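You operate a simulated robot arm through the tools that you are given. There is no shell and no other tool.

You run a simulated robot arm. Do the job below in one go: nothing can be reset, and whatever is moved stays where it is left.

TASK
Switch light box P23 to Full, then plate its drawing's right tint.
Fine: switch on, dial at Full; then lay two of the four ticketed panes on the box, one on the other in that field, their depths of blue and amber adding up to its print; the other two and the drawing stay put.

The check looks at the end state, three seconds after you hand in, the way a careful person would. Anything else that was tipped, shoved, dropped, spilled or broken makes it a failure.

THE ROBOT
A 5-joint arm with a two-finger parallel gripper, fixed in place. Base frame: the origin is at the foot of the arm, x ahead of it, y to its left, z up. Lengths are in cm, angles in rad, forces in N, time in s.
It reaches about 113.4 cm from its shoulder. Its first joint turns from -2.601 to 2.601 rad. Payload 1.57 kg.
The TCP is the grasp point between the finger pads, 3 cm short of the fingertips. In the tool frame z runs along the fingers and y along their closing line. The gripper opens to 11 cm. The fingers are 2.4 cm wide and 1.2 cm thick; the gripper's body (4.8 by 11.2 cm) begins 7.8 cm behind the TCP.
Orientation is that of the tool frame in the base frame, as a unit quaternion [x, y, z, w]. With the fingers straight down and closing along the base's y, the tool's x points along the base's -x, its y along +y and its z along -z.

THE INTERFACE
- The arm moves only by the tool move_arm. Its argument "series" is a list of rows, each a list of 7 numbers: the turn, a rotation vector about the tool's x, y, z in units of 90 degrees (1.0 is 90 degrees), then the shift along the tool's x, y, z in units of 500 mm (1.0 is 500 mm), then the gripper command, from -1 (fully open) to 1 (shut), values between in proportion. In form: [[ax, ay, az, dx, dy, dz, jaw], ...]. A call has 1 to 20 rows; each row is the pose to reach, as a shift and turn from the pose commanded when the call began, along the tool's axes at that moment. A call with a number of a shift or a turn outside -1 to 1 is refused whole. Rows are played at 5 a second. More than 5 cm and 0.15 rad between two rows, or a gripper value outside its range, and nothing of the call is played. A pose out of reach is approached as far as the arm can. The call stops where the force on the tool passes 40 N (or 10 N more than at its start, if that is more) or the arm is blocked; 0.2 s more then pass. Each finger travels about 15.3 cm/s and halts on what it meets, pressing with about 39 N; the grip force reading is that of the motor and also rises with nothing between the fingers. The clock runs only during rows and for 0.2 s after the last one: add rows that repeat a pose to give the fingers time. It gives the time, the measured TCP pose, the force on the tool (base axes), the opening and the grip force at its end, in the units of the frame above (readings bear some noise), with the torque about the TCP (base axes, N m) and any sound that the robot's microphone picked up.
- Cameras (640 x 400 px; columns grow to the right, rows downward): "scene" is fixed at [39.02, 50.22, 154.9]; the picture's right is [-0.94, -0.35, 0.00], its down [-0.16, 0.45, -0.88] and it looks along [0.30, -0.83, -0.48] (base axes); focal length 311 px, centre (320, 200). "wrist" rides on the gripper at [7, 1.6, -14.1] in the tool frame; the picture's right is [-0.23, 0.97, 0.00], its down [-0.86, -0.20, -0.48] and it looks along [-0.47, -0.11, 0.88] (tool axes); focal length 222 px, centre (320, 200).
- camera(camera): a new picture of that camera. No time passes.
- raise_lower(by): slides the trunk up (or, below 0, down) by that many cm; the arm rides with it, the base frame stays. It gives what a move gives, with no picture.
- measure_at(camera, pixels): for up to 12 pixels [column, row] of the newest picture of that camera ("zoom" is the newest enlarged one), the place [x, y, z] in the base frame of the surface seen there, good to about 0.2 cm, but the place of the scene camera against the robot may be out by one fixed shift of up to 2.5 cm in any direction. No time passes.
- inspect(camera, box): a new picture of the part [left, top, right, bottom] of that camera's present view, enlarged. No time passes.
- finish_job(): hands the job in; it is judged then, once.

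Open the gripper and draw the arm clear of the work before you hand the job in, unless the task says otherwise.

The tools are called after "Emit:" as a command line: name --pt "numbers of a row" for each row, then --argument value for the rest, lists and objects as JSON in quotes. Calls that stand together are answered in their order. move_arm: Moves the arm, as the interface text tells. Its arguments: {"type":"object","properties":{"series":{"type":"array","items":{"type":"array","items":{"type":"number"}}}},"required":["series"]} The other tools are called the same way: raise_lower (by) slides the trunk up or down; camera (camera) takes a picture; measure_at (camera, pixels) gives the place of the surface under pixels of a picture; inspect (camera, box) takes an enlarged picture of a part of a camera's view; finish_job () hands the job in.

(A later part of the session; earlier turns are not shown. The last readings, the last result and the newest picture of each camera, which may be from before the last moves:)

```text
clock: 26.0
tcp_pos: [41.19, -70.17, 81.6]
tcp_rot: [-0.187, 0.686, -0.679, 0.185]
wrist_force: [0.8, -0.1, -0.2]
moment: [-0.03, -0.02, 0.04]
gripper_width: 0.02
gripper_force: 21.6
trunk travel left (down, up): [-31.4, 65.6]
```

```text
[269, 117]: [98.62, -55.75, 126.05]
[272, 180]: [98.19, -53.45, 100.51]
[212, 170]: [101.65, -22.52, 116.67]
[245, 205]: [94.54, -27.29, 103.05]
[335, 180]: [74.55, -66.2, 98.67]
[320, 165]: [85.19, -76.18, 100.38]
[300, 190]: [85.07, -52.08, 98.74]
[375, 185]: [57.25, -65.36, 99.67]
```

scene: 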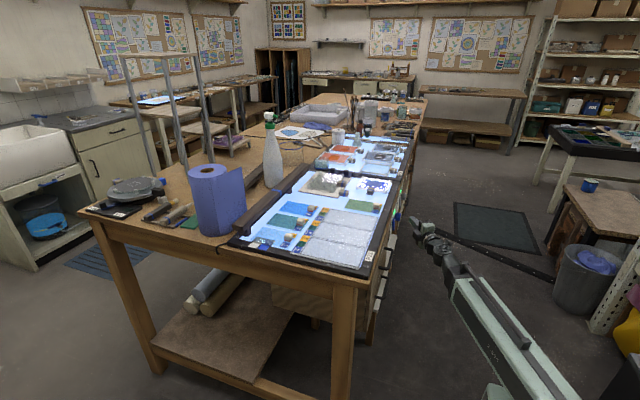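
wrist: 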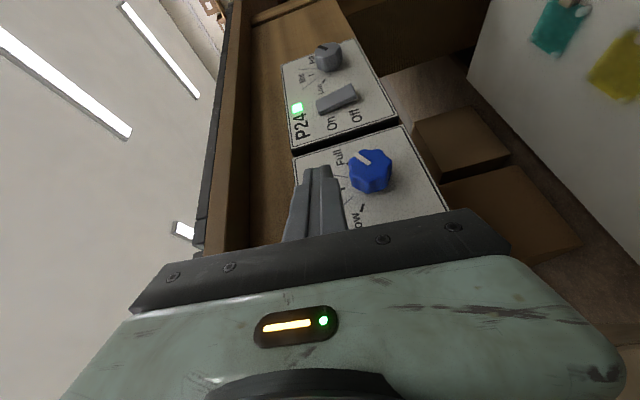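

The dial is done and the tool is clear. I'll raise the trunk in two steps (limit 40 each).

Emit:
raise_lower --by 40

Emit:
raise_lower --by 19

Emit:
move_arm --pt "-0.09 0 0 0 0 0 1" --pt "-0.18 0 0 0 0 0 1" --pt "-0.27 0 0 0 0 0 1" --pt "-0.36 0 0 0 0 0 1" --pt "-0.45 0 0 0 0 0 1" --pt "-0.54 0 0 0 0 0 1" --pt "-0.63 0 0 0 0 0 1" --pt "-0.72 0 0 0 0 0 1" --pt "-0.81 0 0 0 0 0 1" --pt "-0.9 0 0 0 0 0 1" --pt "-0.99 0 0 0 0 0 1" --pt "-1 0 0 0 0 0 1"

```text
clock: 29.9
tcp_pos: [41.14, -70.15, 121.74]
tcp_rot: [-0.186, 0.686, -0.678, 0.185]
wrist_force: [0.4, -0.1, -0.6]
moment: [0.02, 0.01, 0.05]
gripper_width: 0.01
gripper_force: 21.4
trunk travel left (down, up): [-71.4, 25.6]
```

```text
clock: 31.9
tcp_pos: [41.16, -70.28, 140.71]
tcp_rot: [-0.187, 0.686, -0.679, 0.185]
wrist_force: [0.5, 0.4, -0.3]
moment: [-0.01, -0.05, -0.03]
gripper_width: 0.01
gripper_force: 21.2
trunk travel left (down, up): [-90.4, 6.6]
```

```text
clock: 34.5
tcp_pos: [40.92, -70.46, 117.14]
tcp_rot: [-0.263, 0.965, 0.006, -0.002]
wrist_force: [0.2, -0.6, 0.7]
moment: [-0.04, -0.04, 0.02]
gripper_width: 0.02
gripper_force: 21.1
out of reach, approached as far as the arm can: row 1, 2, 3, 4, 5, 6, 7, 8, 9, 10, 11, 12
trunk travel left (down, up): [-90.4, 6.6]
```

The tool is pointing down again at (40.9,-70.5,117). I'll spin to face the camera along +x and move over the drawing at about (80,-66).

Emit:
move_arm --pt "0 0 0.034 -0.0752 -0.0339 0 1" --pt "0 0 0.068 -0.1504 -0.0678 0 1" --pt "0 0 0.102 -0.2256 -0.1017 0 1" --pt "0 0 0.136 -0.3008 -0.1356 0 1" --pt "0 0 0.17 -0.376 -0.1695 0 1" --pt "0 0 0.204 -0.4512 -0.2034 0 1" --pt "0 0 0.237 -0.5264 -0.2373 0 1" --pt "0 0 0.271 -0.6016 -0.2712 0 1" --pt "0 0 0.305 -0.6768 -0.3051 0 1" --pt "0 0 0.339 -0.752 -0.339 0 1"

Emit:
camera --camera "wrist"

Emit:
camera --camera "scene"

```text
clock: 36.8
tcp_pos: [73.03, -58.01, 117.14]
tcp_rot: [0.001, 1.0, 0.004, 0.0]
wrist_force: [-0.2, -0.2, 1.1]
moment: [-0.04, -0.01, -0.01]
gripper_width: 0.0
gripper_force: 21.8
out of reach, approached as far as the arm can: row 6, 7, 8, 9, 10
trunk travel left (down, up): [-90.4, 6.6]
```

```text
taken
```

wrist: 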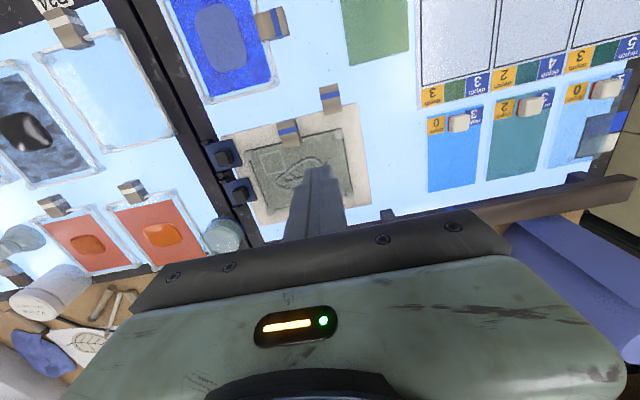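

```text
taken
```

scene: 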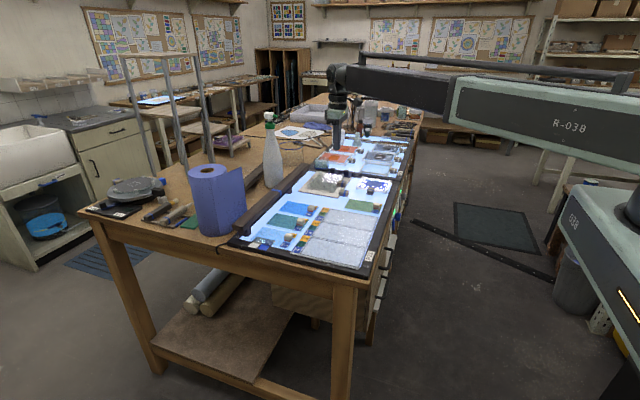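

The overhead view shows the drawing sheet at (305,165) and the pane tickets at (450–600,100). I'll zoom into the drawing, the panes and fields.

Emit:
inspect --camera "wrist" --box '[220, 80, 390, 230]'

Emit:
inspect --camera "wrist" --box '[400, 20, 640, 200]'

Emit:
inspect --camera "wrist" --box '[250, 125, 350, 205]'

```text
2.67 times, centred on (305, 155) of wrist
```

zoom: 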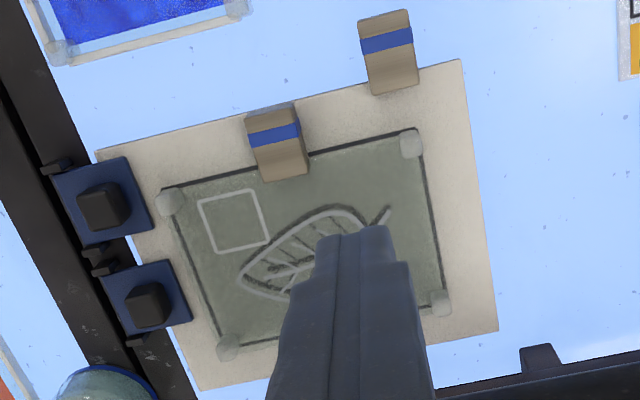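

```text
2.22 times, centred on (520, 110) of wrist
```

zoom: 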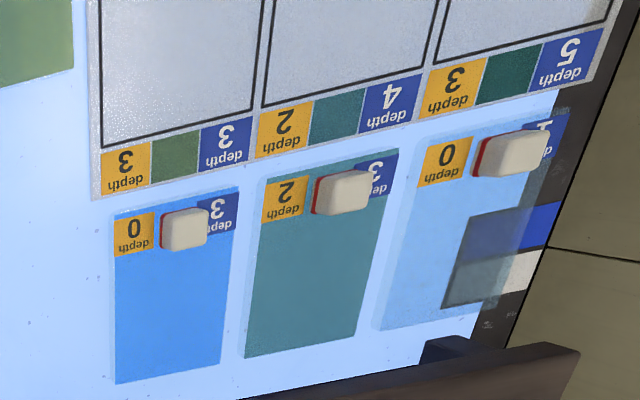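

```text
5.00 times, centred on (300, 165) of wrist
```

zoom: 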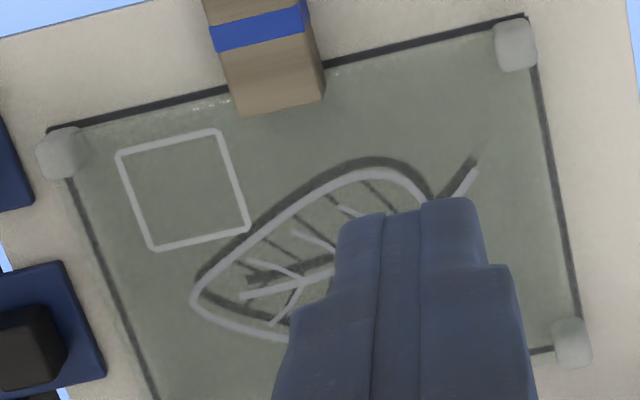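

The sheet holds a leaf drawing with a glass over it and a white square outline, partly hidden by the fingers. I'll spin the tool 90° so the camera sits right over the sheet without the fingers in the way.

Emit:
move_arm --pt "0 0 -0.09 0 0 0 1" --pt "0 0 -0.18 0 0 0 1" --pt "0 0 -0.27 0 0 0 1" --pt "0 0 -0.36 0 0 0 1" --pt "0 0 -0.45 0 0 0 1" --pt "0 0 -0.54 0 0 0 1" --pt "0 0 -0.63 0 0 0 1" --pt "0 0 -0.72 0 0 0 1" --pt "0 0 -0.81 0 0 0 1" --pt "0 0 -0.9 0 0 0 1" --pt "0 0 -0.99 0 0 0 1"

Emit:
camera --camera "wrist"

```text
clock: 39.1
tcp_pos: [73.01, -57.76, 117.15]
tcp_rot: [-0.702, 0.712, 0.005, 0.002]
wrist_force: [0.2, 0.2, 0.2]
moment: [0.0, 0.03, 0.01]
gripper_width: 0.01
gripper_force: 20.4
trunk travel left (down, up): [-90.4, 6.6]
```

```text
taken
```

wrist: 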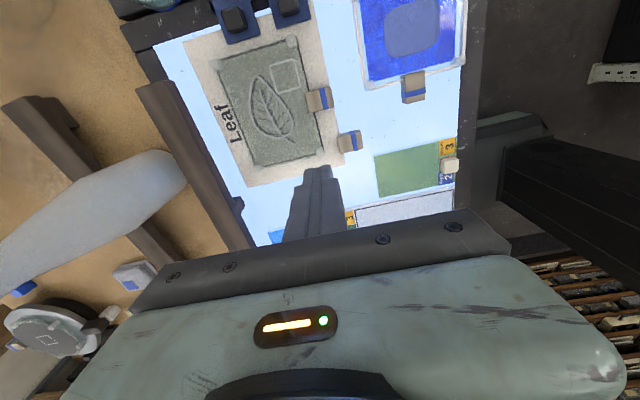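

Now the full sheet shows at (265,105) and the olive pane's ticket at (445,163). I'll zoom in on each.

Emit:
inspect --camera "wrist" --box '[180, 20, 360, 190]'

Emit:
inspect --camera "wrist" --box '[360, 120, 480, 220]'

Emit:
inspect --camera "wrist" --box '[220, 40, 330, 130]'

```text
2.35 times, centred on (270, 105) of wrist
```

zoom: 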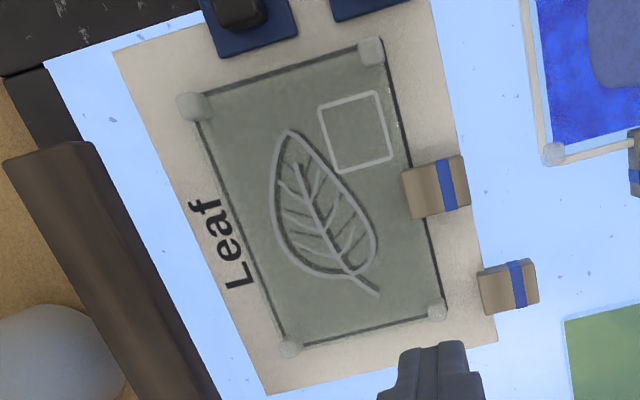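

```text
4.00 times, centred on (420, 170) of wrist
```

zoom: 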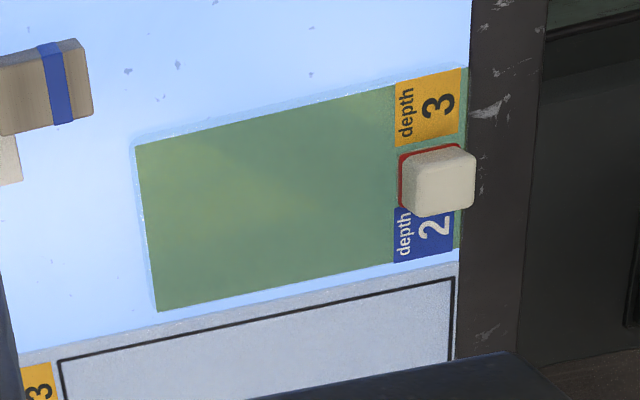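

```text
4.44 times, centred on (275, 85) of wrist
```

zoom: 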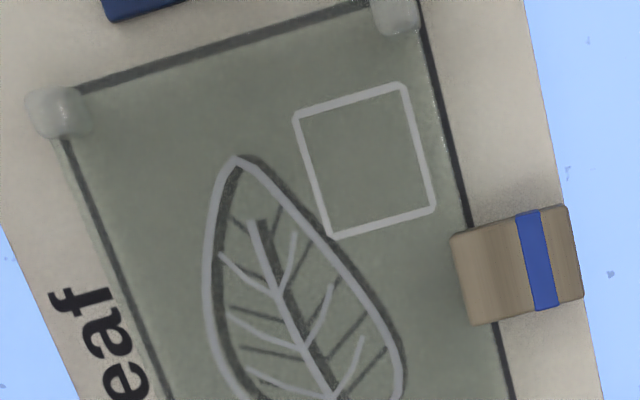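

The olive pane reads blue 2 / amber 3. The sheet's small white-outlined square at about (285,75) is likely the tint patch, so I'll zoom in on it strongly.

Emit:
inspect --camera "wrist" --box '[264, 54, 308, 96]'

Emit:
inspect --camera "wrist" --box '[230, 60, 300, 140]'

Emit:
measure_at --camera "wrist" --pixels '[[285, 76], [270, 130], [215, 60], [350, 140], [305, 165], [235, 125], [408, 30], [415, 175]]'

```text
9.52 times, centred on (286, 75) of wrist
```

zoom: 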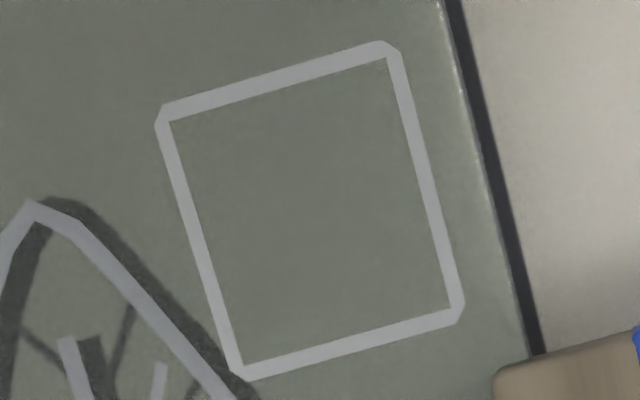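

```text
5.00 times, centred on (265, 100) of wrist
```

zoom: 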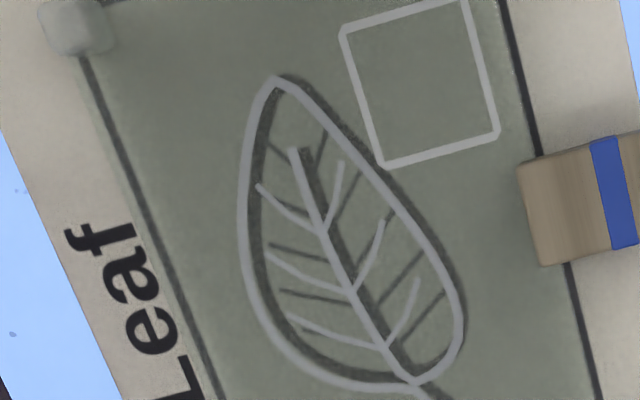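

```text
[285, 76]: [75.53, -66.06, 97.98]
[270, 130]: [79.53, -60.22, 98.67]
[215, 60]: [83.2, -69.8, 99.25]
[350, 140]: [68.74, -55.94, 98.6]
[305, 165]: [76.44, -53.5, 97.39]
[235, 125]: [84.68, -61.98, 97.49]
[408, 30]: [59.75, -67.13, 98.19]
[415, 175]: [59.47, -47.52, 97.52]
```

The pane over the drawing looks grey-green and uniform; there's also a small white/blue chip card with a smoky strip at the box's corner near (93,-14) that may be a reference. I'll move over there to look at it and the panes.

Emit:
move_arm --pt "0 0 0 -0.08 -0.0125 0 1" --pt "0 0 0 -0.16 -0.025 0 1" --pt "0 0 0 -0.24 -0.0375 0 1" --pt "0 0 0 -0.32 -0.05 0 1" --pt "0 0 0 -0.4 -0.0625 0 1" --pt "0 0 0 -0.48 -0.075 0 1" --pt "0 0 0 -0.56 -0.0875 0 1" --pt "0 0 0 -0.64 -0.1 0 1"

Emit:
camera --camera "wrist"

```text
clock: 41.0
tcp_pos: [78.6, -25.97, 117.2]
tcp_rot: [-0.701, 0.714, 0.005, 0.001]
wrist_force: [0.2, 0.3, 0.6]
moment: [0.0, 0.01, 0.03]
gripper_width: 0.03
gripper_force: 21.2
out of reach, approached as far as the arm can: row 5, 6, 7, 8
trunk travel left (down, up): [-90.4, 6.6]
```

```text
taken
```

wrist: 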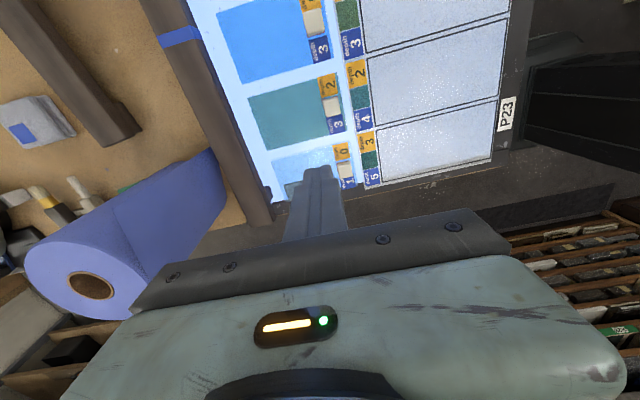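

The chip card is partly behind the fingers near (295,185). I'll zoom there and on the fields.

Emit:
inspect --camera "wrist" --box '[255, 130, 355, 210]'

Emit:
inspect --camera "wrist" --box '[300, 0, 410, 200]'

```text
5.00 times, centred on (305, 170) of wrist
```

zoom: 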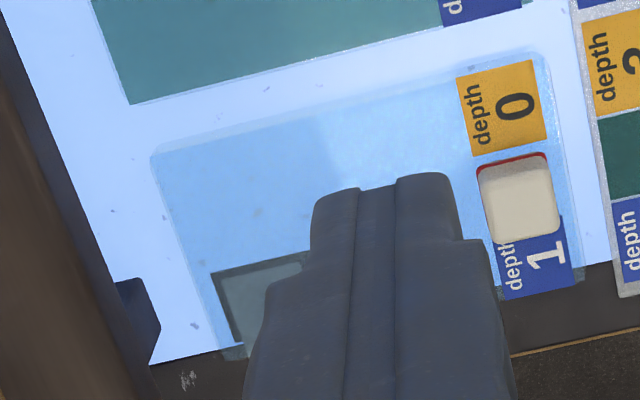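

```text
2.00 times, centred on (355, 100) of wrist
```

zoom: 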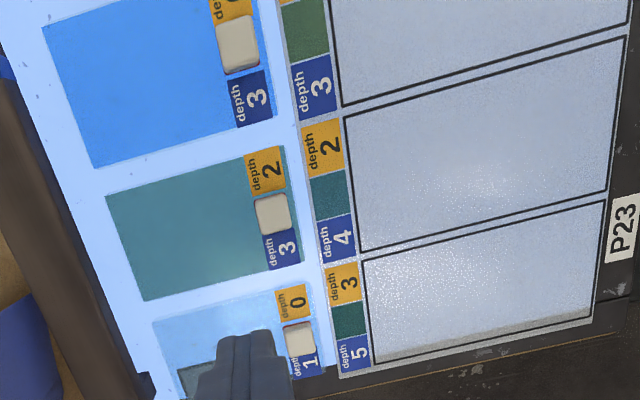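

I'll spin another 90° and shift so the camera hangs above the chip card at the box corner.

Emit:
move_arm --pt "0 0 -0.09 -0.016 -0.009 0 1" --pt "0 0 -0.18 -0.032 -0.018 0 1" --pt "0 0 -0.27 -0.048 -0.027 0 1" --pt "0 0 -0.36 -0.064 -0.035 0 1" --pt "0 0 -0.45 -0.08 -0.044 0 1" --pt "0 0 -0.54 -0.096 -0.053 0 1" --pt "0 0 -0.63 -0.112 -0.062 0 1" --pt "0 0 -0.72 -0.128 -0.07 0 1" --pt "0 0 -0.81 -0.144 -0.079 0 1" --pt "0 0 -0.9 -0.16 -0.088 0 1" --pt "0 0 -0.99 -0.16 -0.088 0 1"

Emit:
camera --camera "wrist"

```text
clock: 43.4
tcp_pos: [82.43, -19.0, 117.12]
tcp_rot: [0.982, -0.186, -0.004, -0.003]
wrist_force: [1.1, -0.2, -0.2]
moment: [-0.02, 0.0, 0.02]
gripper_width: 0.0
gripper_force: 21.8
out of reach, approached as far as the arm can: row 9, 10, 11
trunk travel left (down, up): [-90.4, 6.6]
```

```text
taken
```

wrist: 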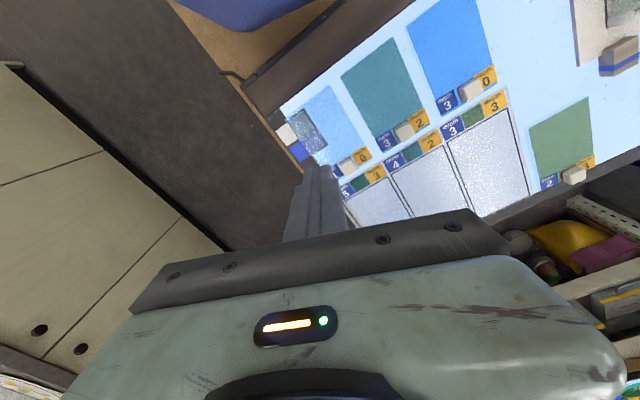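

The chip card shows at (298,132). I'll zoom on it and on the whole lit strip of tickets.

Emit:
inspect --camera "wrist" --box '[265, 80, 375, 180]'

Emit:
inspect --camera "wrist" --box '[330, 0, 640, 220]'

Emit:
measure_at --camera "wrist" --pixels '[[287, 135], [299, 151], [312, 120], [325, 125], [361, 155], [419, 118], [484, 73], [588, 163], [345, 163], [362, 160]]'

```text
4.00 times, centred on (320, 130) of wrist
```

zoom: 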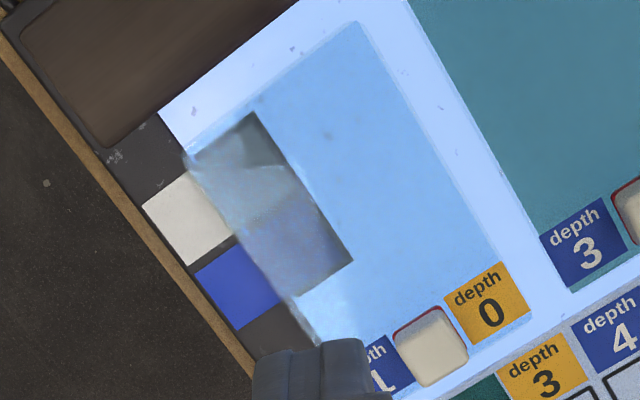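

```text
1.82 times, centred on (485, 110) of wrist
```

zoom: 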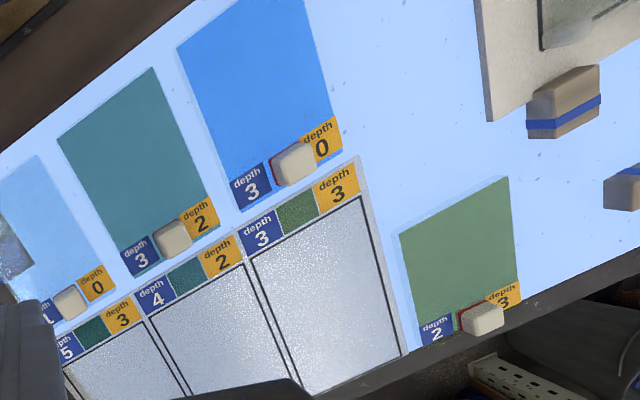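

```text
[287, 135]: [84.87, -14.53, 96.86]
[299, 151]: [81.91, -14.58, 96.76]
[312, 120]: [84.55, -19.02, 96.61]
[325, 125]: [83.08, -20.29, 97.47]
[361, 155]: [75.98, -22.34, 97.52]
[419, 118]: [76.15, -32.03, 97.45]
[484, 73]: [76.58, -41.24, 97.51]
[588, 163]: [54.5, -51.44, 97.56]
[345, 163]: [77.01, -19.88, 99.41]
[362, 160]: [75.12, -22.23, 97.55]
```

The tickets are all confirmed: panes 3/0, 3/2, 1/0, 2/3 and fields 3/3, 4/2, 5/3. To find which tint "Leaf" calls for, I'll look at the wall charts and other sheets in the scene view.

Emit:
inspect --camera "scene" --box '[75, 0, 255, 90]'

Emit:
inspect --camera "scene" --box '[360, 10, 540, 80]'

Emit:
inspect --camera "scene" --box '[260, 0, 320, 45]'

Emit:
inspect --camera "scene" --box '[240, 95, 420, 195]'

```text
3.56 times, centred on (165, 45) of scene
```

zoom: 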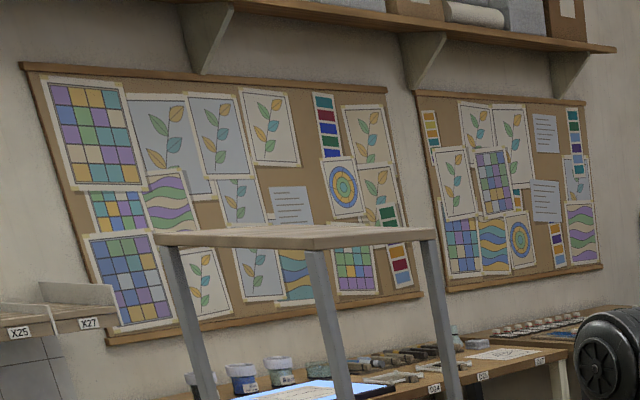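

```text
3.56 times, centred on (450, 45) of scene
```

zoom: 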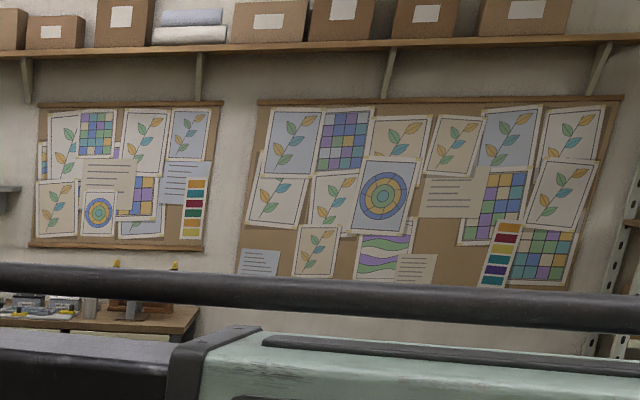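

```text
8.89 times, centred on (290, 22) of scene
```

zoom: 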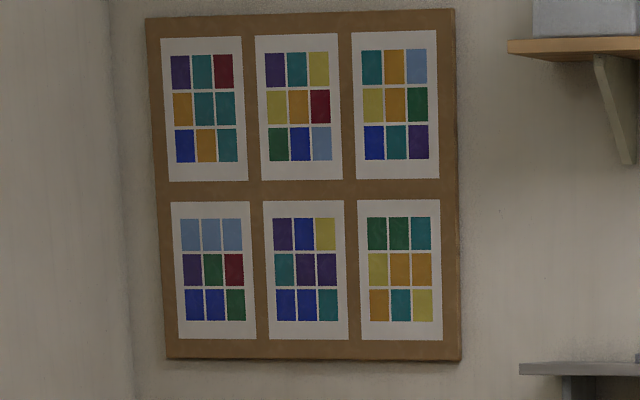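

```text
3.56 times, centred on (330, 145) of scene
```

zoom: 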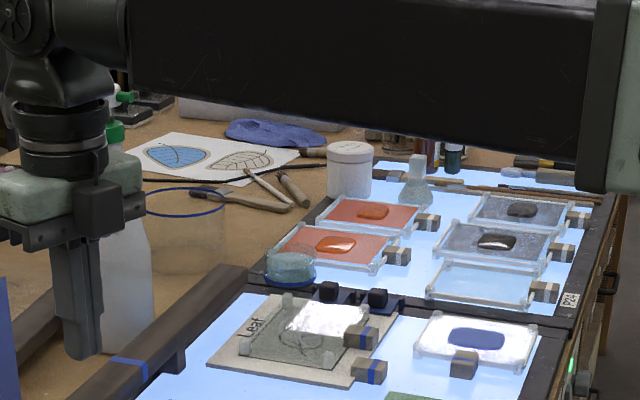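

Wall posters look decorative; a sheet with a blue leaf and an outlined leaf lies on the bench near P24. I'll zoom on that sheet and more closely on the Leaf sheet and fields to settle which field is meant.

Emit:
inspect --camera "scene" --box '[265, 120, 335, 160]'

Emit:
inspect --camera "scene" --box '[310, 205, 390, 270]'

Emit:
inspect --camera "scene" --box '[290, 165, 350, 205]'

Emit:
inspect --camera "wrist" --box '[330, 80, 560, 220]'

```text
9.14 times, centred on (300, 140) of scene
```

zoom: 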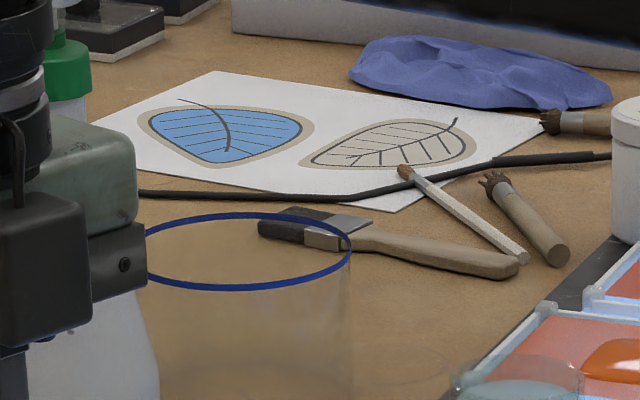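

```text
6.15 times, centred on (350, 238) of scene
```

zoom: 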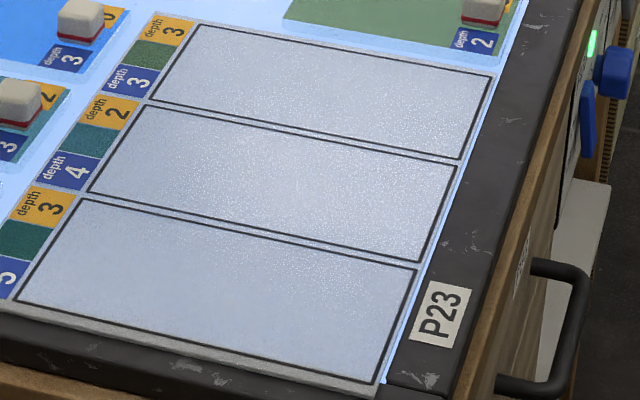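

```text
10.00 times, centred on (320, 185) of scene
```

zoom: 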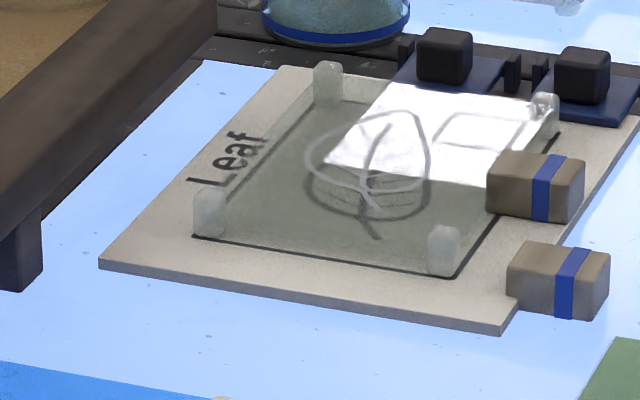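

```text
2.78 times, centred on (445, 150) of wrist
```

zoom: 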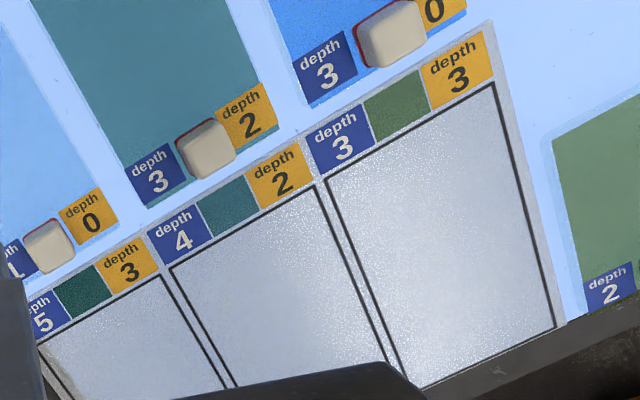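

The Leaf board is just a clear raised tracing glass, so the field sheet is the "drawing": read upright (from the robot's side) its fields left-to-right are 5/3, 4/2, 3/3, so the right tint is 3/3, made by panes 1/0 + 2/3. I'll move the camera over that field and pane 2/3 to measure them.

Emit:
move_arm --pt "0 0 0.085 -0.0276 0.0538 0 1" --pt "0 0 0.17 -0.0551 0.1076 0 1" --pt "0 0 0.255 -0.0827 0.1613 0 1" --pt "0 0 0.34 -0.1102 0.2151 0 1" --pt "0 0 0.425 -0.1378 0.2689 0 1" --pt "0 0 0.51 -0.1653 0.3227 0 1" --pt "0 0 0.595 -0.1929 0.3764 0 1" --pt "0 0 0.68 -0.2204 0.4302 0 1" --pt "0 0 0.762 -0.248 0.484 0 1"

Emit:
camera --camera "wrist"

```text
clock: 45.4
tcp_pos: [62.06, -37.14, 117.05]
tcp_rot: [-0.706, 0.708, 0.004, 0.0]
wrist_force: [0.2, 0.5, 0.6]
moment: [0.0, 0.01, 0.02]
gripper_width: 0.0
gripper_force: 21.3
trunk travel left (down, up): [-90.4, 6.6]
```

```text
taken
```

wrist: 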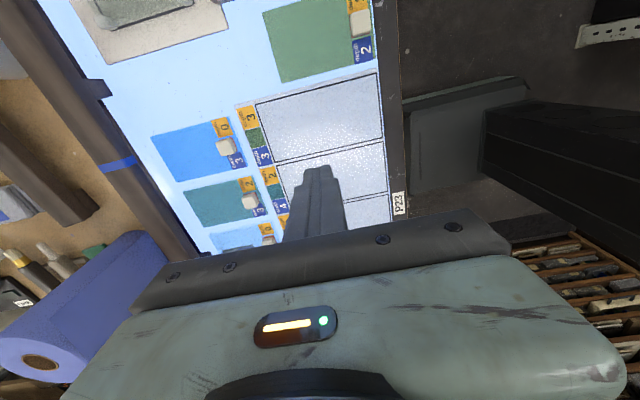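

The view shows field 3/3 around (320,120) and pane 2/3 at (320,40). I'll zoom and measure corners of the field, pane and knob.

Emit:
inspect --camera "wrist" --box '[230, 0, 410, 112]'

Emit:
measure_at --camera "wrist" --pixels '[[263, 12], [282, 81], [374, 60], [347, 0], [362, 22], [256, 105], [376, 75], [384, 135], [272, 161], [243, 130], [385, 70], [395, 60]]'

Emit:
inspect --camera "wrist" --box '[230, 60, 410, 200]'

```text
3.56 times, centred on (320, 56) of wrist
```

zoom: 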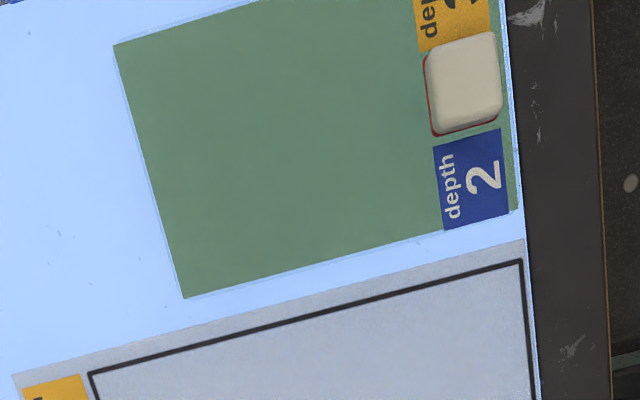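

```text
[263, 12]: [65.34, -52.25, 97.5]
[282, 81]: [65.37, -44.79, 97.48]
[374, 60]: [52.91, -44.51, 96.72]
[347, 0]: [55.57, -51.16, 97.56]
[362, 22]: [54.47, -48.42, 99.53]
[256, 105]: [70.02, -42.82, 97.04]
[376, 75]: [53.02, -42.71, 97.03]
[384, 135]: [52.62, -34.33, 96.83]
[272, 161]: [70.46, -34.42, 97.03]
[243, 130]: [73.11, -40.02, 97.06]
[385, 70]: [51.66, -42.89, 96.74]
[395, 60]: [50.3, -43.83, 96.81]
```

```text
2.86 times, centred on (320, 130) of wrist
```

zoom: 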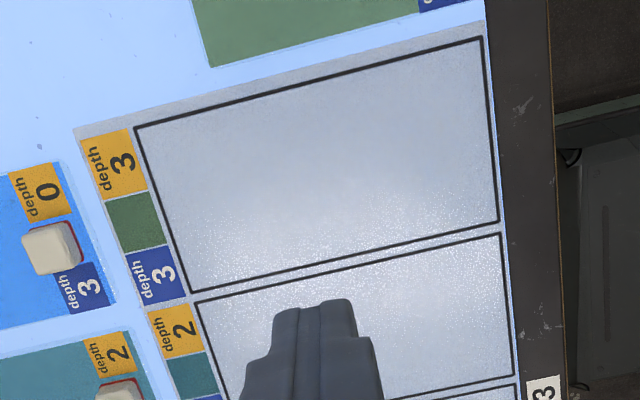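

Field 3/3 spans x≈53.0–70.2, y≈-42.8…-34.4; pane 2/3 is about 12.3 × 7.5 cm, so two panes fit with the upper one shifted past the lower's knob. I'll measure the knob and pane edges precisely.

Emit:
inspect --camera "wrist" --box '[330, 0, 400, 70]'

Emit:
measure_at --camera "zoom" --pixels '[[130, 130], [250, 100], [190, 40], [195, 205], [230, 215], [190, 125], [275, 375], [300, 360], [268, 250], [140, 350], [255, 20], [335, 250]]'

```text
5.71 times, centred on (365, 35) of wrist
```

zoom: 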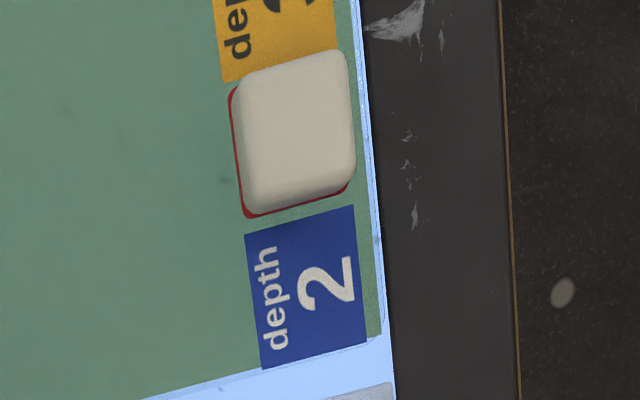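

```text
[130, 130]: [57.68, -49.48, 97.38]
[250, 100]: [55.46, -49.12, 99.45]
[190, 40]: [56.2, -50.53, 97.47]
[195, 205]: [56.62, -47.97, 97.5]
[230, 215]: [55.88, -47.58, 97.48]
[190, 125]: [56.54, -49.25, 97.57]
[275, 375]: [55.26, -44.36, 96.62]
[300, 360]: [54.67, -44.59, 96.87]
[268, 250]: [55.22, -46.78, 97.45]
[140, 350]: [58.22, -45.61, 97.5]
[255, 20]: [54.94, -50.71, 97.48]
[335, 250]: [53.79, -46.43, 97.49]
```

I'll measure the knob's top face corners and the pane's low-x edge.

Emit:
measure_at --camera "zoom" --pixels '[[248, 88], [340, 60], [262, 205], [345, 180], [300, 130], [295, 70], [305, 195], [252, 150], [348, 120], [375, 300], [368, 230], [355, 30]]'

```text
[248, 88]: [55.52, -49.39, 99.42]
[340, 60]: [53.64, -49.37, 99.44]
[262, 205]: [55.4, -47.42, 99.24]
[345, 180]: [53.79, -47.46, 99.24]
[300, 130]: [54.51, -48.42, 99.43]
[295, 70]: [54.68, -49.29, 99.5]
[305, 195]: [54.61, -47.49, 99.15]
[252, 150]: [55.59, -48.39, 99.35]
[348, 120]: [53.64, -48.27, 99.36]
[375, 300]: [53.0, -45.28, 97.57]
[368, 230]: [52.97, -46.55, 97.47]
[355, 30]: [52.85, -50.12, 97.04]
```

Knob centre of pane 2/3 is (54.58,-48.42), top z≈99.4; pane edge at x≈52.9. I'll spin so the fingers close along y, open to ~5 cm, and move above this knob.

Emit:
move_arm --pt "0 0 0.0908 0.0205 0.0135 0 0.09" --pt "0 0 0.1815 0.0411 0.0271 0 0.09" --pt "0 0 0.2723 0.0616 0.0406 0 0.09" --pt "0 0 0.3631 0.0821 0.0542 0 0.09" --pt "0 0 0.4538 0.1027 0.0677 0 0.09" --pt "0 0 0.5446 0.1232 0.0813 0 0.09" --pt "0 0 0.6353 0.1438 0.0948 0 0.09" --pt "0 0 0.7261 0.1643 0.1084 0 0.09" --pt "0 0 0.8169 0.1848 0.1219 0 0.09" --pt "0 0 0.9076 0.2054 0.1355 0 0.09" --pt "0 0 0.9984 0.2259 0.149 0 0.09" --pt "0 0 0.9984 0.2259 0.149 0 0.09"

Emit:
camera --camera "wrist"

```text
clock: 48.0
tcp_pos: [54.6, -48.37, 117.09]
tcp_rot: [-0.001, 1.0, 0.002, -0.003]
wrist_force: [-0.2, 0.1, -0.2]
moment: [0.01, -0.03, 0.0]
gripper_width: 5.0
gripper_force: 0.0
trunk travel left (down, up): [-90.4, 6.6]
```

```text
taken
```

wrist: 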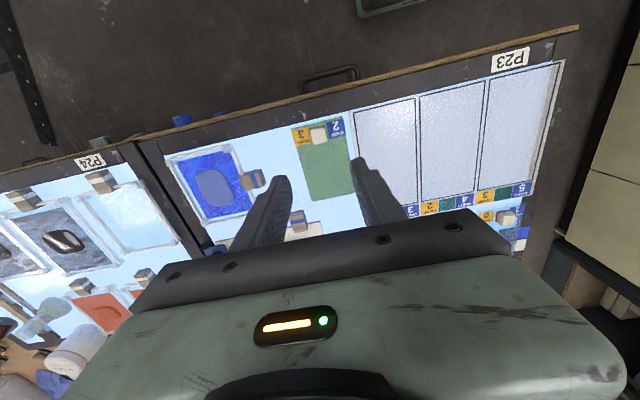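

The gripper is above the knob at (318,134). I'll verify knob position from this view before descending.

Emit:
inspect --camera "wrist" --box '[285, 110, 365, 170]'

Emit:
measure_at --camera "wrist" --pixels '[[318, 134], [313, 130], [324, 136], [318, 128], [319, 141], [298, 200], [340, 115]]'

```text
6.67 times, centred on (325, 140) of wrist
```

zoom: 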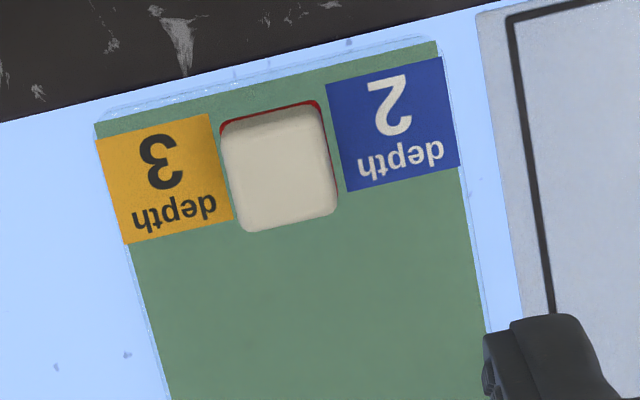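

```text
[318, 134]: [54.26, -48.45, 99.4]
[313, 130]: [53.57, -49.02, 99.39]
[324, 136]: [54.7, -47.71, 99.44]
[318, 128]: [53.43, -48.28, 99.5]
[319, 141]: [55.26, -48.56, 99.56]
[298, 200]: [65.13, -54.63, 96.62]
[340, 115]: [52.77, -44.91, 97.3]
```

Knob centre confirmed at about (54.5,-48.4). I'll descend with the trunk to TCP z≈101.

Emit:
raise_lower --by -12

Emit:
raise_lower --by -4.1

Emit:
camera --camera "wrist"

```text
clock: 49.5
tcp_pos: [54.7, -48.28, 105.19]
tcp_rot: [-0.002, 1.0, 0.002, -0.004]
wrist_force: [0.1, -0.2, 0.4]
moment: [-0.03, 0.02, 0.01]
gripper_width: 5.01
gripper_force: 0.0
trunk travel left (down, up): [-78.4, 18.6]
```

```text
clock: 50.3
tcp_pos: [54.65, -48.41, 100.95]
tcp_rot: [-0.001, 1.0, 0.003, -0.004]
wrist_force: [-0.7, -0.3, -0.4]
moment: [0.01, 0.0, -0.01]
gripper_width: 5.02
gripper_force: 0.1
trunk travel left (down, up): [-74.3, 22.7]
```

```text
taken
```

wrist: 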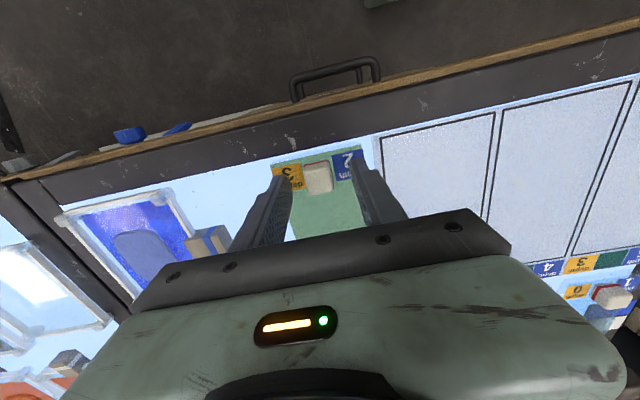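

The fingers straddle the knob at (318,178). I'll close the gripper.

Emit:
move_arm --pt "0 0 0 0 0 0 0.4" --pt "0 0 0 0 0 0 0.6" --pt "0 0 0 0 0 0 1" --pt "0 0 0 0 0 0 1" --pt "0 0 0 0 0 0 1"

Emit:
inspect --camera "wrist" --box '[220, 120, 420, 250]'

```text
clock: 51.5
tcp_pos: [54.61, -48.37, 101.04]
tcp_rot: [-0.002, 1.0, 0.003, -0.004]
wrist_force: [-0.4, -1.2, 1.8]
moment: [-0.1, -0.05, -0.05]
gripper_width: 2.11
gripper_force: 34.0
trunk travel left (down, up): [-74.3, 22.7]
```

```text
3.08 times, centred on (320, 185) of wrist
```

zoom: 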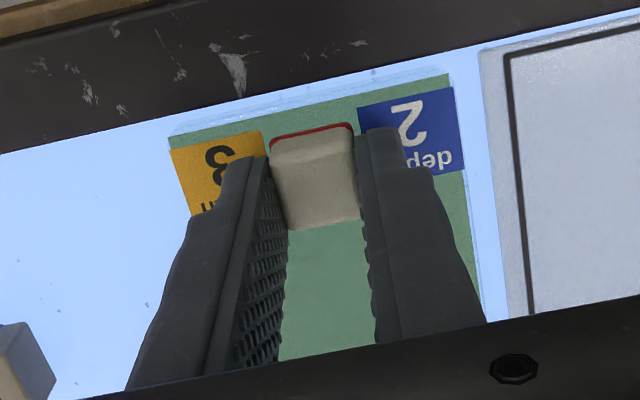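

Gripped at 2.11 cm. I'll lift a little (2 cm) and check that the pane comes up level.

Emit:
raise_lower --by 2

Emit:
camera --camera "wrist"

Emit:
inspect --camera "scene" --box '[300, 165, 420, 255]'

```text
clock: 52.2
tcp_pos: [54.66, -48.38, 103.04]
tcp_rot: [-0.001, 1.0, 0.004, -0.004]
wrist_force: [-0.1, 0.0, 0.0]
moment: [0.01, 0.02, -0.01]
gripper_width: 2.1
gripper_force: 34.8
trunk travel left (down, up): [-76.3, 20.7]
```

```text
taken
```

wrist: 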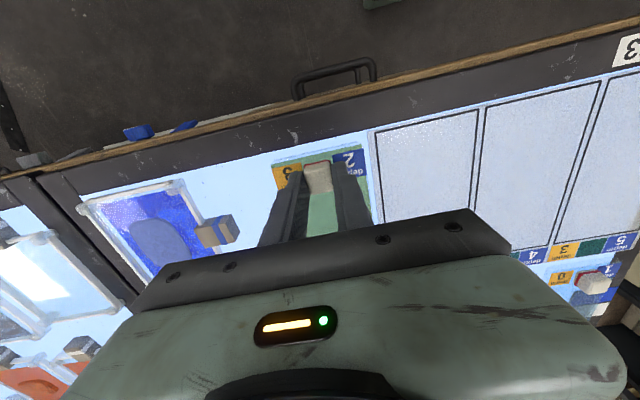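

```text
4.44 times, centred on (360, 210) of scene
```

zoom: 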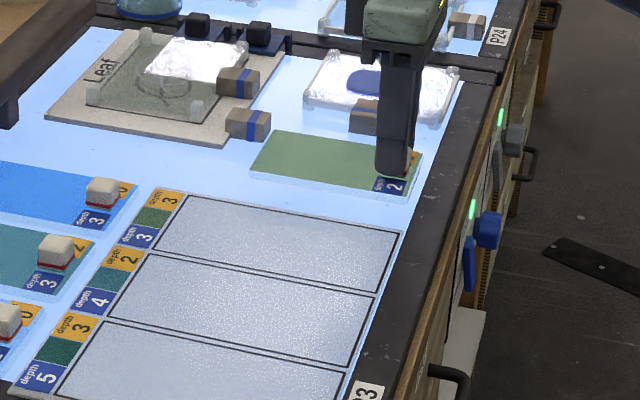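

I'll measure the pane's height in both views to be sure it lifted and is level.

Emit:
measure_at --camera "zoom" --pixels '[[270, 165], [340, 180], [300, 145], [400, 185], [285, 140]]'

Emit:
measure_at --camera "wrist" --pixels '[[284, 173], [350, 160], [318, 210], [322, 228], [310, 160]]'

```text
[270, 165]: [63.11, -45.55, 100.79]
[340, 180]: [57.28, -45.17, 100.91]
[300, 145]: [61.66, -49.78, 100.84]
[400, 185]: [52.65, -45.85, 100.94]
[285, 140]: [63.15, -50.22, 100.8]
```

```text
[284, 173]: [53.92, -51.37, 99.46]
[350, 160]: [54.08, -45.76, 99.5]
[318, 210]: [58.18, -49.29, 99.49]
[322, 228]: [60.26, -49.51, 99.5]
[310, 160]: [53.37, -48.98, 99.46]
```

The pane is up and level at z≈99.5. I'll lift 2 cm more and carry it over field 3/3, aiming its low-x edge at x≈53.7 and centre at y≈-38.57.

Emit:
raise_lower --by 2

Emit:
move_arm --pt "0 0 0 -0.003 0.04 0 1" --pt "0 0 0 -0.006 0.08 0 1" --pt "0 0 0 -0.009 0.12 0 1" --pt "0 0 0 -0.012 0.16 0 1" --pt "0 0 0 -0.015 0.198 0 1" --pt "0 0 0 -0.015 0.198 0 1"

Emit:
camera --camera "wrist"

Emit:
inspect --camera "scene" --box '[290, 175, 410, 265]'

```text
clock: 52.8
tcp_pos: [54.68, -48.42, 104.98]
tcp_rot: [-0.002, 1.0, 0.004, -0.004]
wrist_force: [-0.4, 0.6, -1.2]
moment: [0.01, 0.07, -0.01]
gripper_width: 2.1
gripper_force: 34.3
trunk travel left (down, up): [-78.3, 18.7]
```

```text
clock: 54.2
tcp_pos: [55.45, -38.45, 104.93]
tcp_rot: [-0.001, 1.0, 0.002, -0.004]
wrist_force: [0.5, 0.6, -0.7]
moment: [0.01, 0.04, 0.0]
gripper_width: 2.13
gripper_force: 34.4
trunk travel left (down, up): [-78.3, 18.7]
```

```text
taken
```

wrist: 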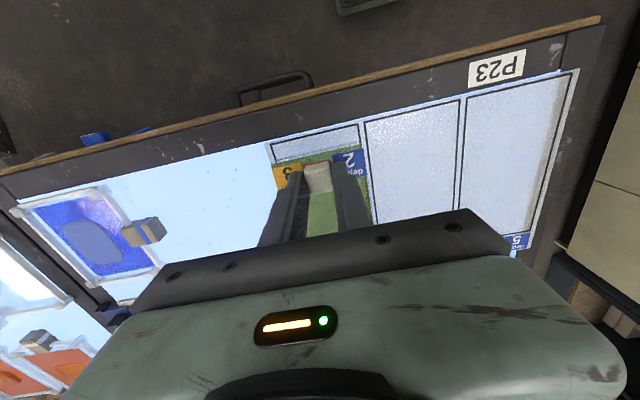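

```text
4.44 times, centred on (350, 220) of scene
```

zoom: 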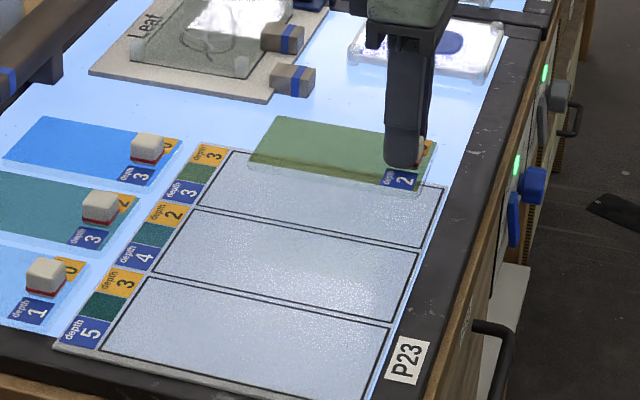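

The pane hovers over field 3/3. I'll measure pane corners and the visible field lines to verify alignment before lowering.

Emit:
inspect --camera "wrist" --box '[240, 100, 400, 220]'

Emit:
measure_at --camera "zoom" --pixels '[[130, 270], [500, 190], [122, 180], [473, 100], [510, 240], [515, 130], [320, 225], [130, 245], [480, 165], [300, 140]]'

```text
3.33 times, centred on (320, 160) of wrist
```

zoom: 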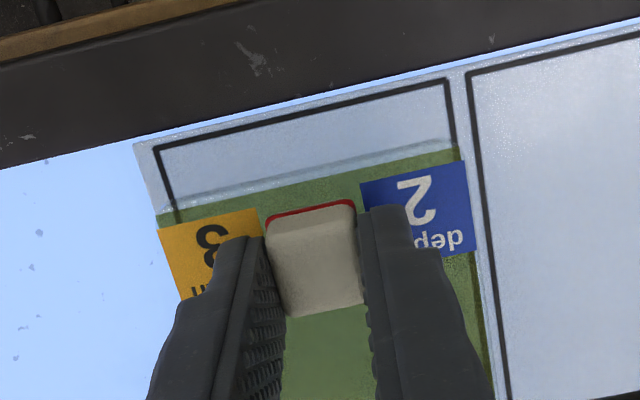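

```text
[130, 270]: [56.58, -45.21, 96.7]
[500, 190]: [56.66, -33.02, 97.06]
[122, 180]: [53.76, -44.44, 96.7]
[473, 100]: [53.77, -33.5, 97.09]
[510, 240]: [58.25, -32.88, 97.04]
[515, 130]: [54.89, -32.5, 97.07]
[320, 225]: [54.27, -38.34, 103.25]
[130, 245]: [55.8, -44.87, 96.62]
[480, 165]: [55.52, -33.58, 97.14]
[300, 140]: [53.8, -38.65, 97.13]
```

I'll measure the exact field corners and pane edge pixels.

Emit:
measure_at --camera "zoom" --pixels '[[155, 148], [446, 81], [164, 235], [180, 295], [468, 200], [475, 245], [210, 200], [430, 160], [300, 182], [300, 192], [340, 170]]'

```text
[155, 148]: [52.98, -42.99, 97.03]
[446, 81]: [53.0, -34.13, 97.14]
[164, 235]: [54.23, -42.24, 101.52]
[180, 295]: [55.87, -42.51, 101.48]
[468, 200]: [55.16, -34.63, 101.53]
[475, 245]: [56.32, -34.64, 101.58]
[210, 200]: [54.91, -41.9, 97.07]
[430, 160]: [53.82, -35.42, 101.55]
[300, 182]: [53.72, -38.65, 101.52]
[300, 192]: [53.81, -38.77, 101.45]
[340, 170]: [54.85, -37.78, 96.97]
```

Alignment is good: pane low-x edge ≈53.7, y centre ≈-38.5 vs field centre -38.56. The pane bottom is at ~100.7 over the sheet at ~97.05, so I'll lower 3.4 cm, then creep.

Emit:
raise_lower --by -3.4

Emit:
raise_lower --by -0.2

```text
clock: 55.0
tcp_pos: [55.39, -38.43, 101.57]
tcp_rot: [-0.002, 1.0, 0.003, -0.004]
wrist_force: [0.5, -0.2, -0.4]
moment: [0.01, 0.09, -0.02]
gripper_width: 2.13
gripper_force: 34.3
trunk travel left (down, up): [-74.9, 22.1]
```

```text
clock: 55.5
tcp_pos: [55.43, -38.52, 101.34]
tcp_rot: [-0.002, 1.0, 0.003, -0.004]
wrist_force: [-0.1, -0.3, -1.0]
moment: [0.01, 0.04, 0.01]
gripper_width: 2.13
gripper_force: 34.7
trunk travel left (down, up): [-74.7, 22.3]
```

Near contact at z 101.34 with no clear force yet. I'll creep down 0.1 cm at a time.

Emit:
raise_lower --by -0.1

Emit:
raise_lower --by -0.1

```text
clock: 56.0
tcp_pos: [55.31, -38.45, 101.38]
tcp_rot: [-0.002, 1.0, 0.004, -0.003]
wrist_force: [0.4, -0.4, 2.8]
moment: [-0.13, -0.14, -0.02]
gripper_width: 2.13
gripper_force: 34.4
trunk travel left (down, up): [-74.6, 22.4]
```

```text
clock: 56.5
tcp_pos: [55.33, -38.5, 101.3]
tcp_rot: [-0.001, 1.0, 0.003, -0.003]
wrist_force: [2.6, -2.1, 16.7]
moment: [-0.17, -0.42, -0.02]
gripper_width: 2.13
gripper_force: 34.3
trunk travel left (down, up): [-74.5, 22.5]
```

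Contact at 16.7 N upward; I'll ease up 0.1 cm and open the gripper to ~4.5 cm.

Emit:
raise_lower --by 0.1

Emit:
move_arm --pt "0 0 0 0 0 0 0.5" --pt "0 0 0 0 0 0 0.3" --pt "0 0 0 0 0 0 0.18" --pt "0 0 0 0 0 0 0.18"

Emit:
inspect --camera "wrist" --box '[220, 100, 420, 250]'

```text
clock: 57.1
tcp_pos: [55.3, -38.37, 101.3]
tcp_rot: [-0.002, 1.0, 0.004, -0.004]
wrist_force: [0.7, -0.2, 2.7]
moment: [-0.09, -0.16, -0.01]
gripper_width: 2.11
gripper_force: 34.2
trunk travel left (down, up): [-74.6, 22.4]
```

```text
clock: 58.1
tcp_pos: [55.37, -38.4, 101.4]
tcp_rot: [-0.002, 1.0, 0.003, -0.004]
wrist_force: [-0.1, 0.3, -0.1]
moment: [0.02, -0.04, 0.0]
gripper_width: 4.51
gripper_force: 0.1
trunk travel left (down, up): [-74.6, 22.4]
```

```text
2.67 times, centred on (320, 175) of wrist
```

zoom: 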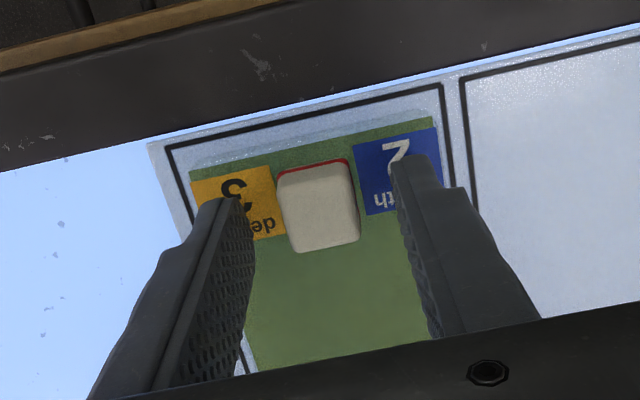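

Pane 2/3 is released inside the field frame. I'll raise up and move above pane 1/0's knob near (75.7,-19.4).

Emit:
raise_lower --by 15.6

Emit:
move_arm --pt "0 0 0 -0.058 0.054 0 0.18" --pt "0 0 0 -0.116 0.108 0 0.18" --pt "0 0 0 -0.174 0.162 0 0.18" --pt "0 0 0 -0.232 0.216 0 0.18" --pt "0 0 0 -0.29 0.27 0 0.18" --pt "0 0 0 -0.348 0.324 0 0.18" --pt "0 0 0 -0.406 0.378 0 0.18" --pt "0 0 0 -0.406 0.378 0 0.18"

Emit:
camera --camera "wrist"

Emit:
inspect --camera "wrist" --box '[280, 100, 400, 200]'

```text
clock: 59.9
tcp_pos: [55.47, -38.54, 116.9]
tcp_rot: [-0.002, 1.0, 0.003, -0.002]
wrist_force: [0.4, 0.5, -0.8]
moment: [0.01, -0.01, 0.05]
gripper_width: 4.51
gripper_force: 0.0
trunk travel left (down, up): [-90.2, 6.8]
```

```text
clock: 61.7
tcp_pos: [75.77, -19.56, 116.91]
tcp_rot: [-0.002, 1.0, 0.002, -0.004]
wrist_force: [-0.1, -0.2, 0.3]
moment: [-0.01, 0.01, 0.0]
gripper_width: 4.51
gripper_force: 0.0
trunk travel left (down, up): [-90.2, 6.8]
```

```text
taken
```

wrist: 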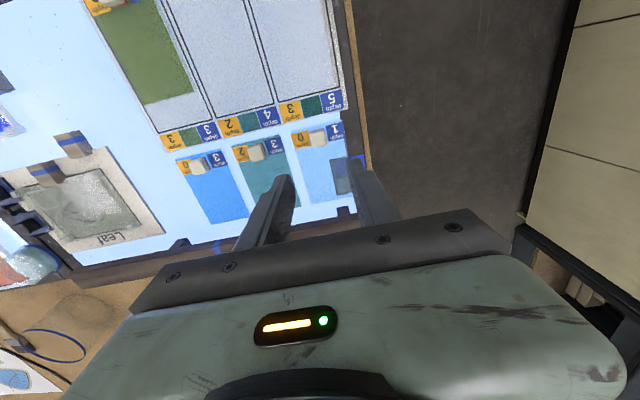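

```text
4.00 times, centred on (340, 150) of wrist
```

zoom: 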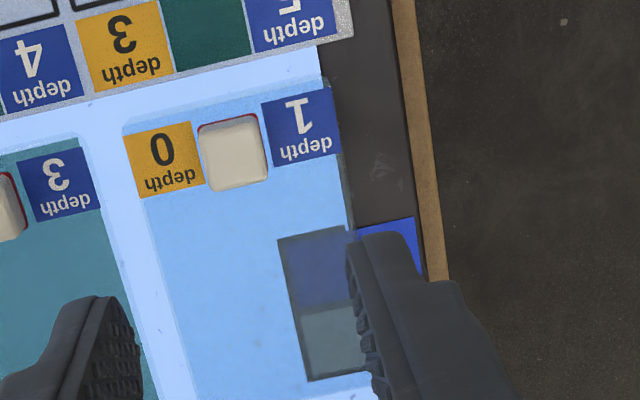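

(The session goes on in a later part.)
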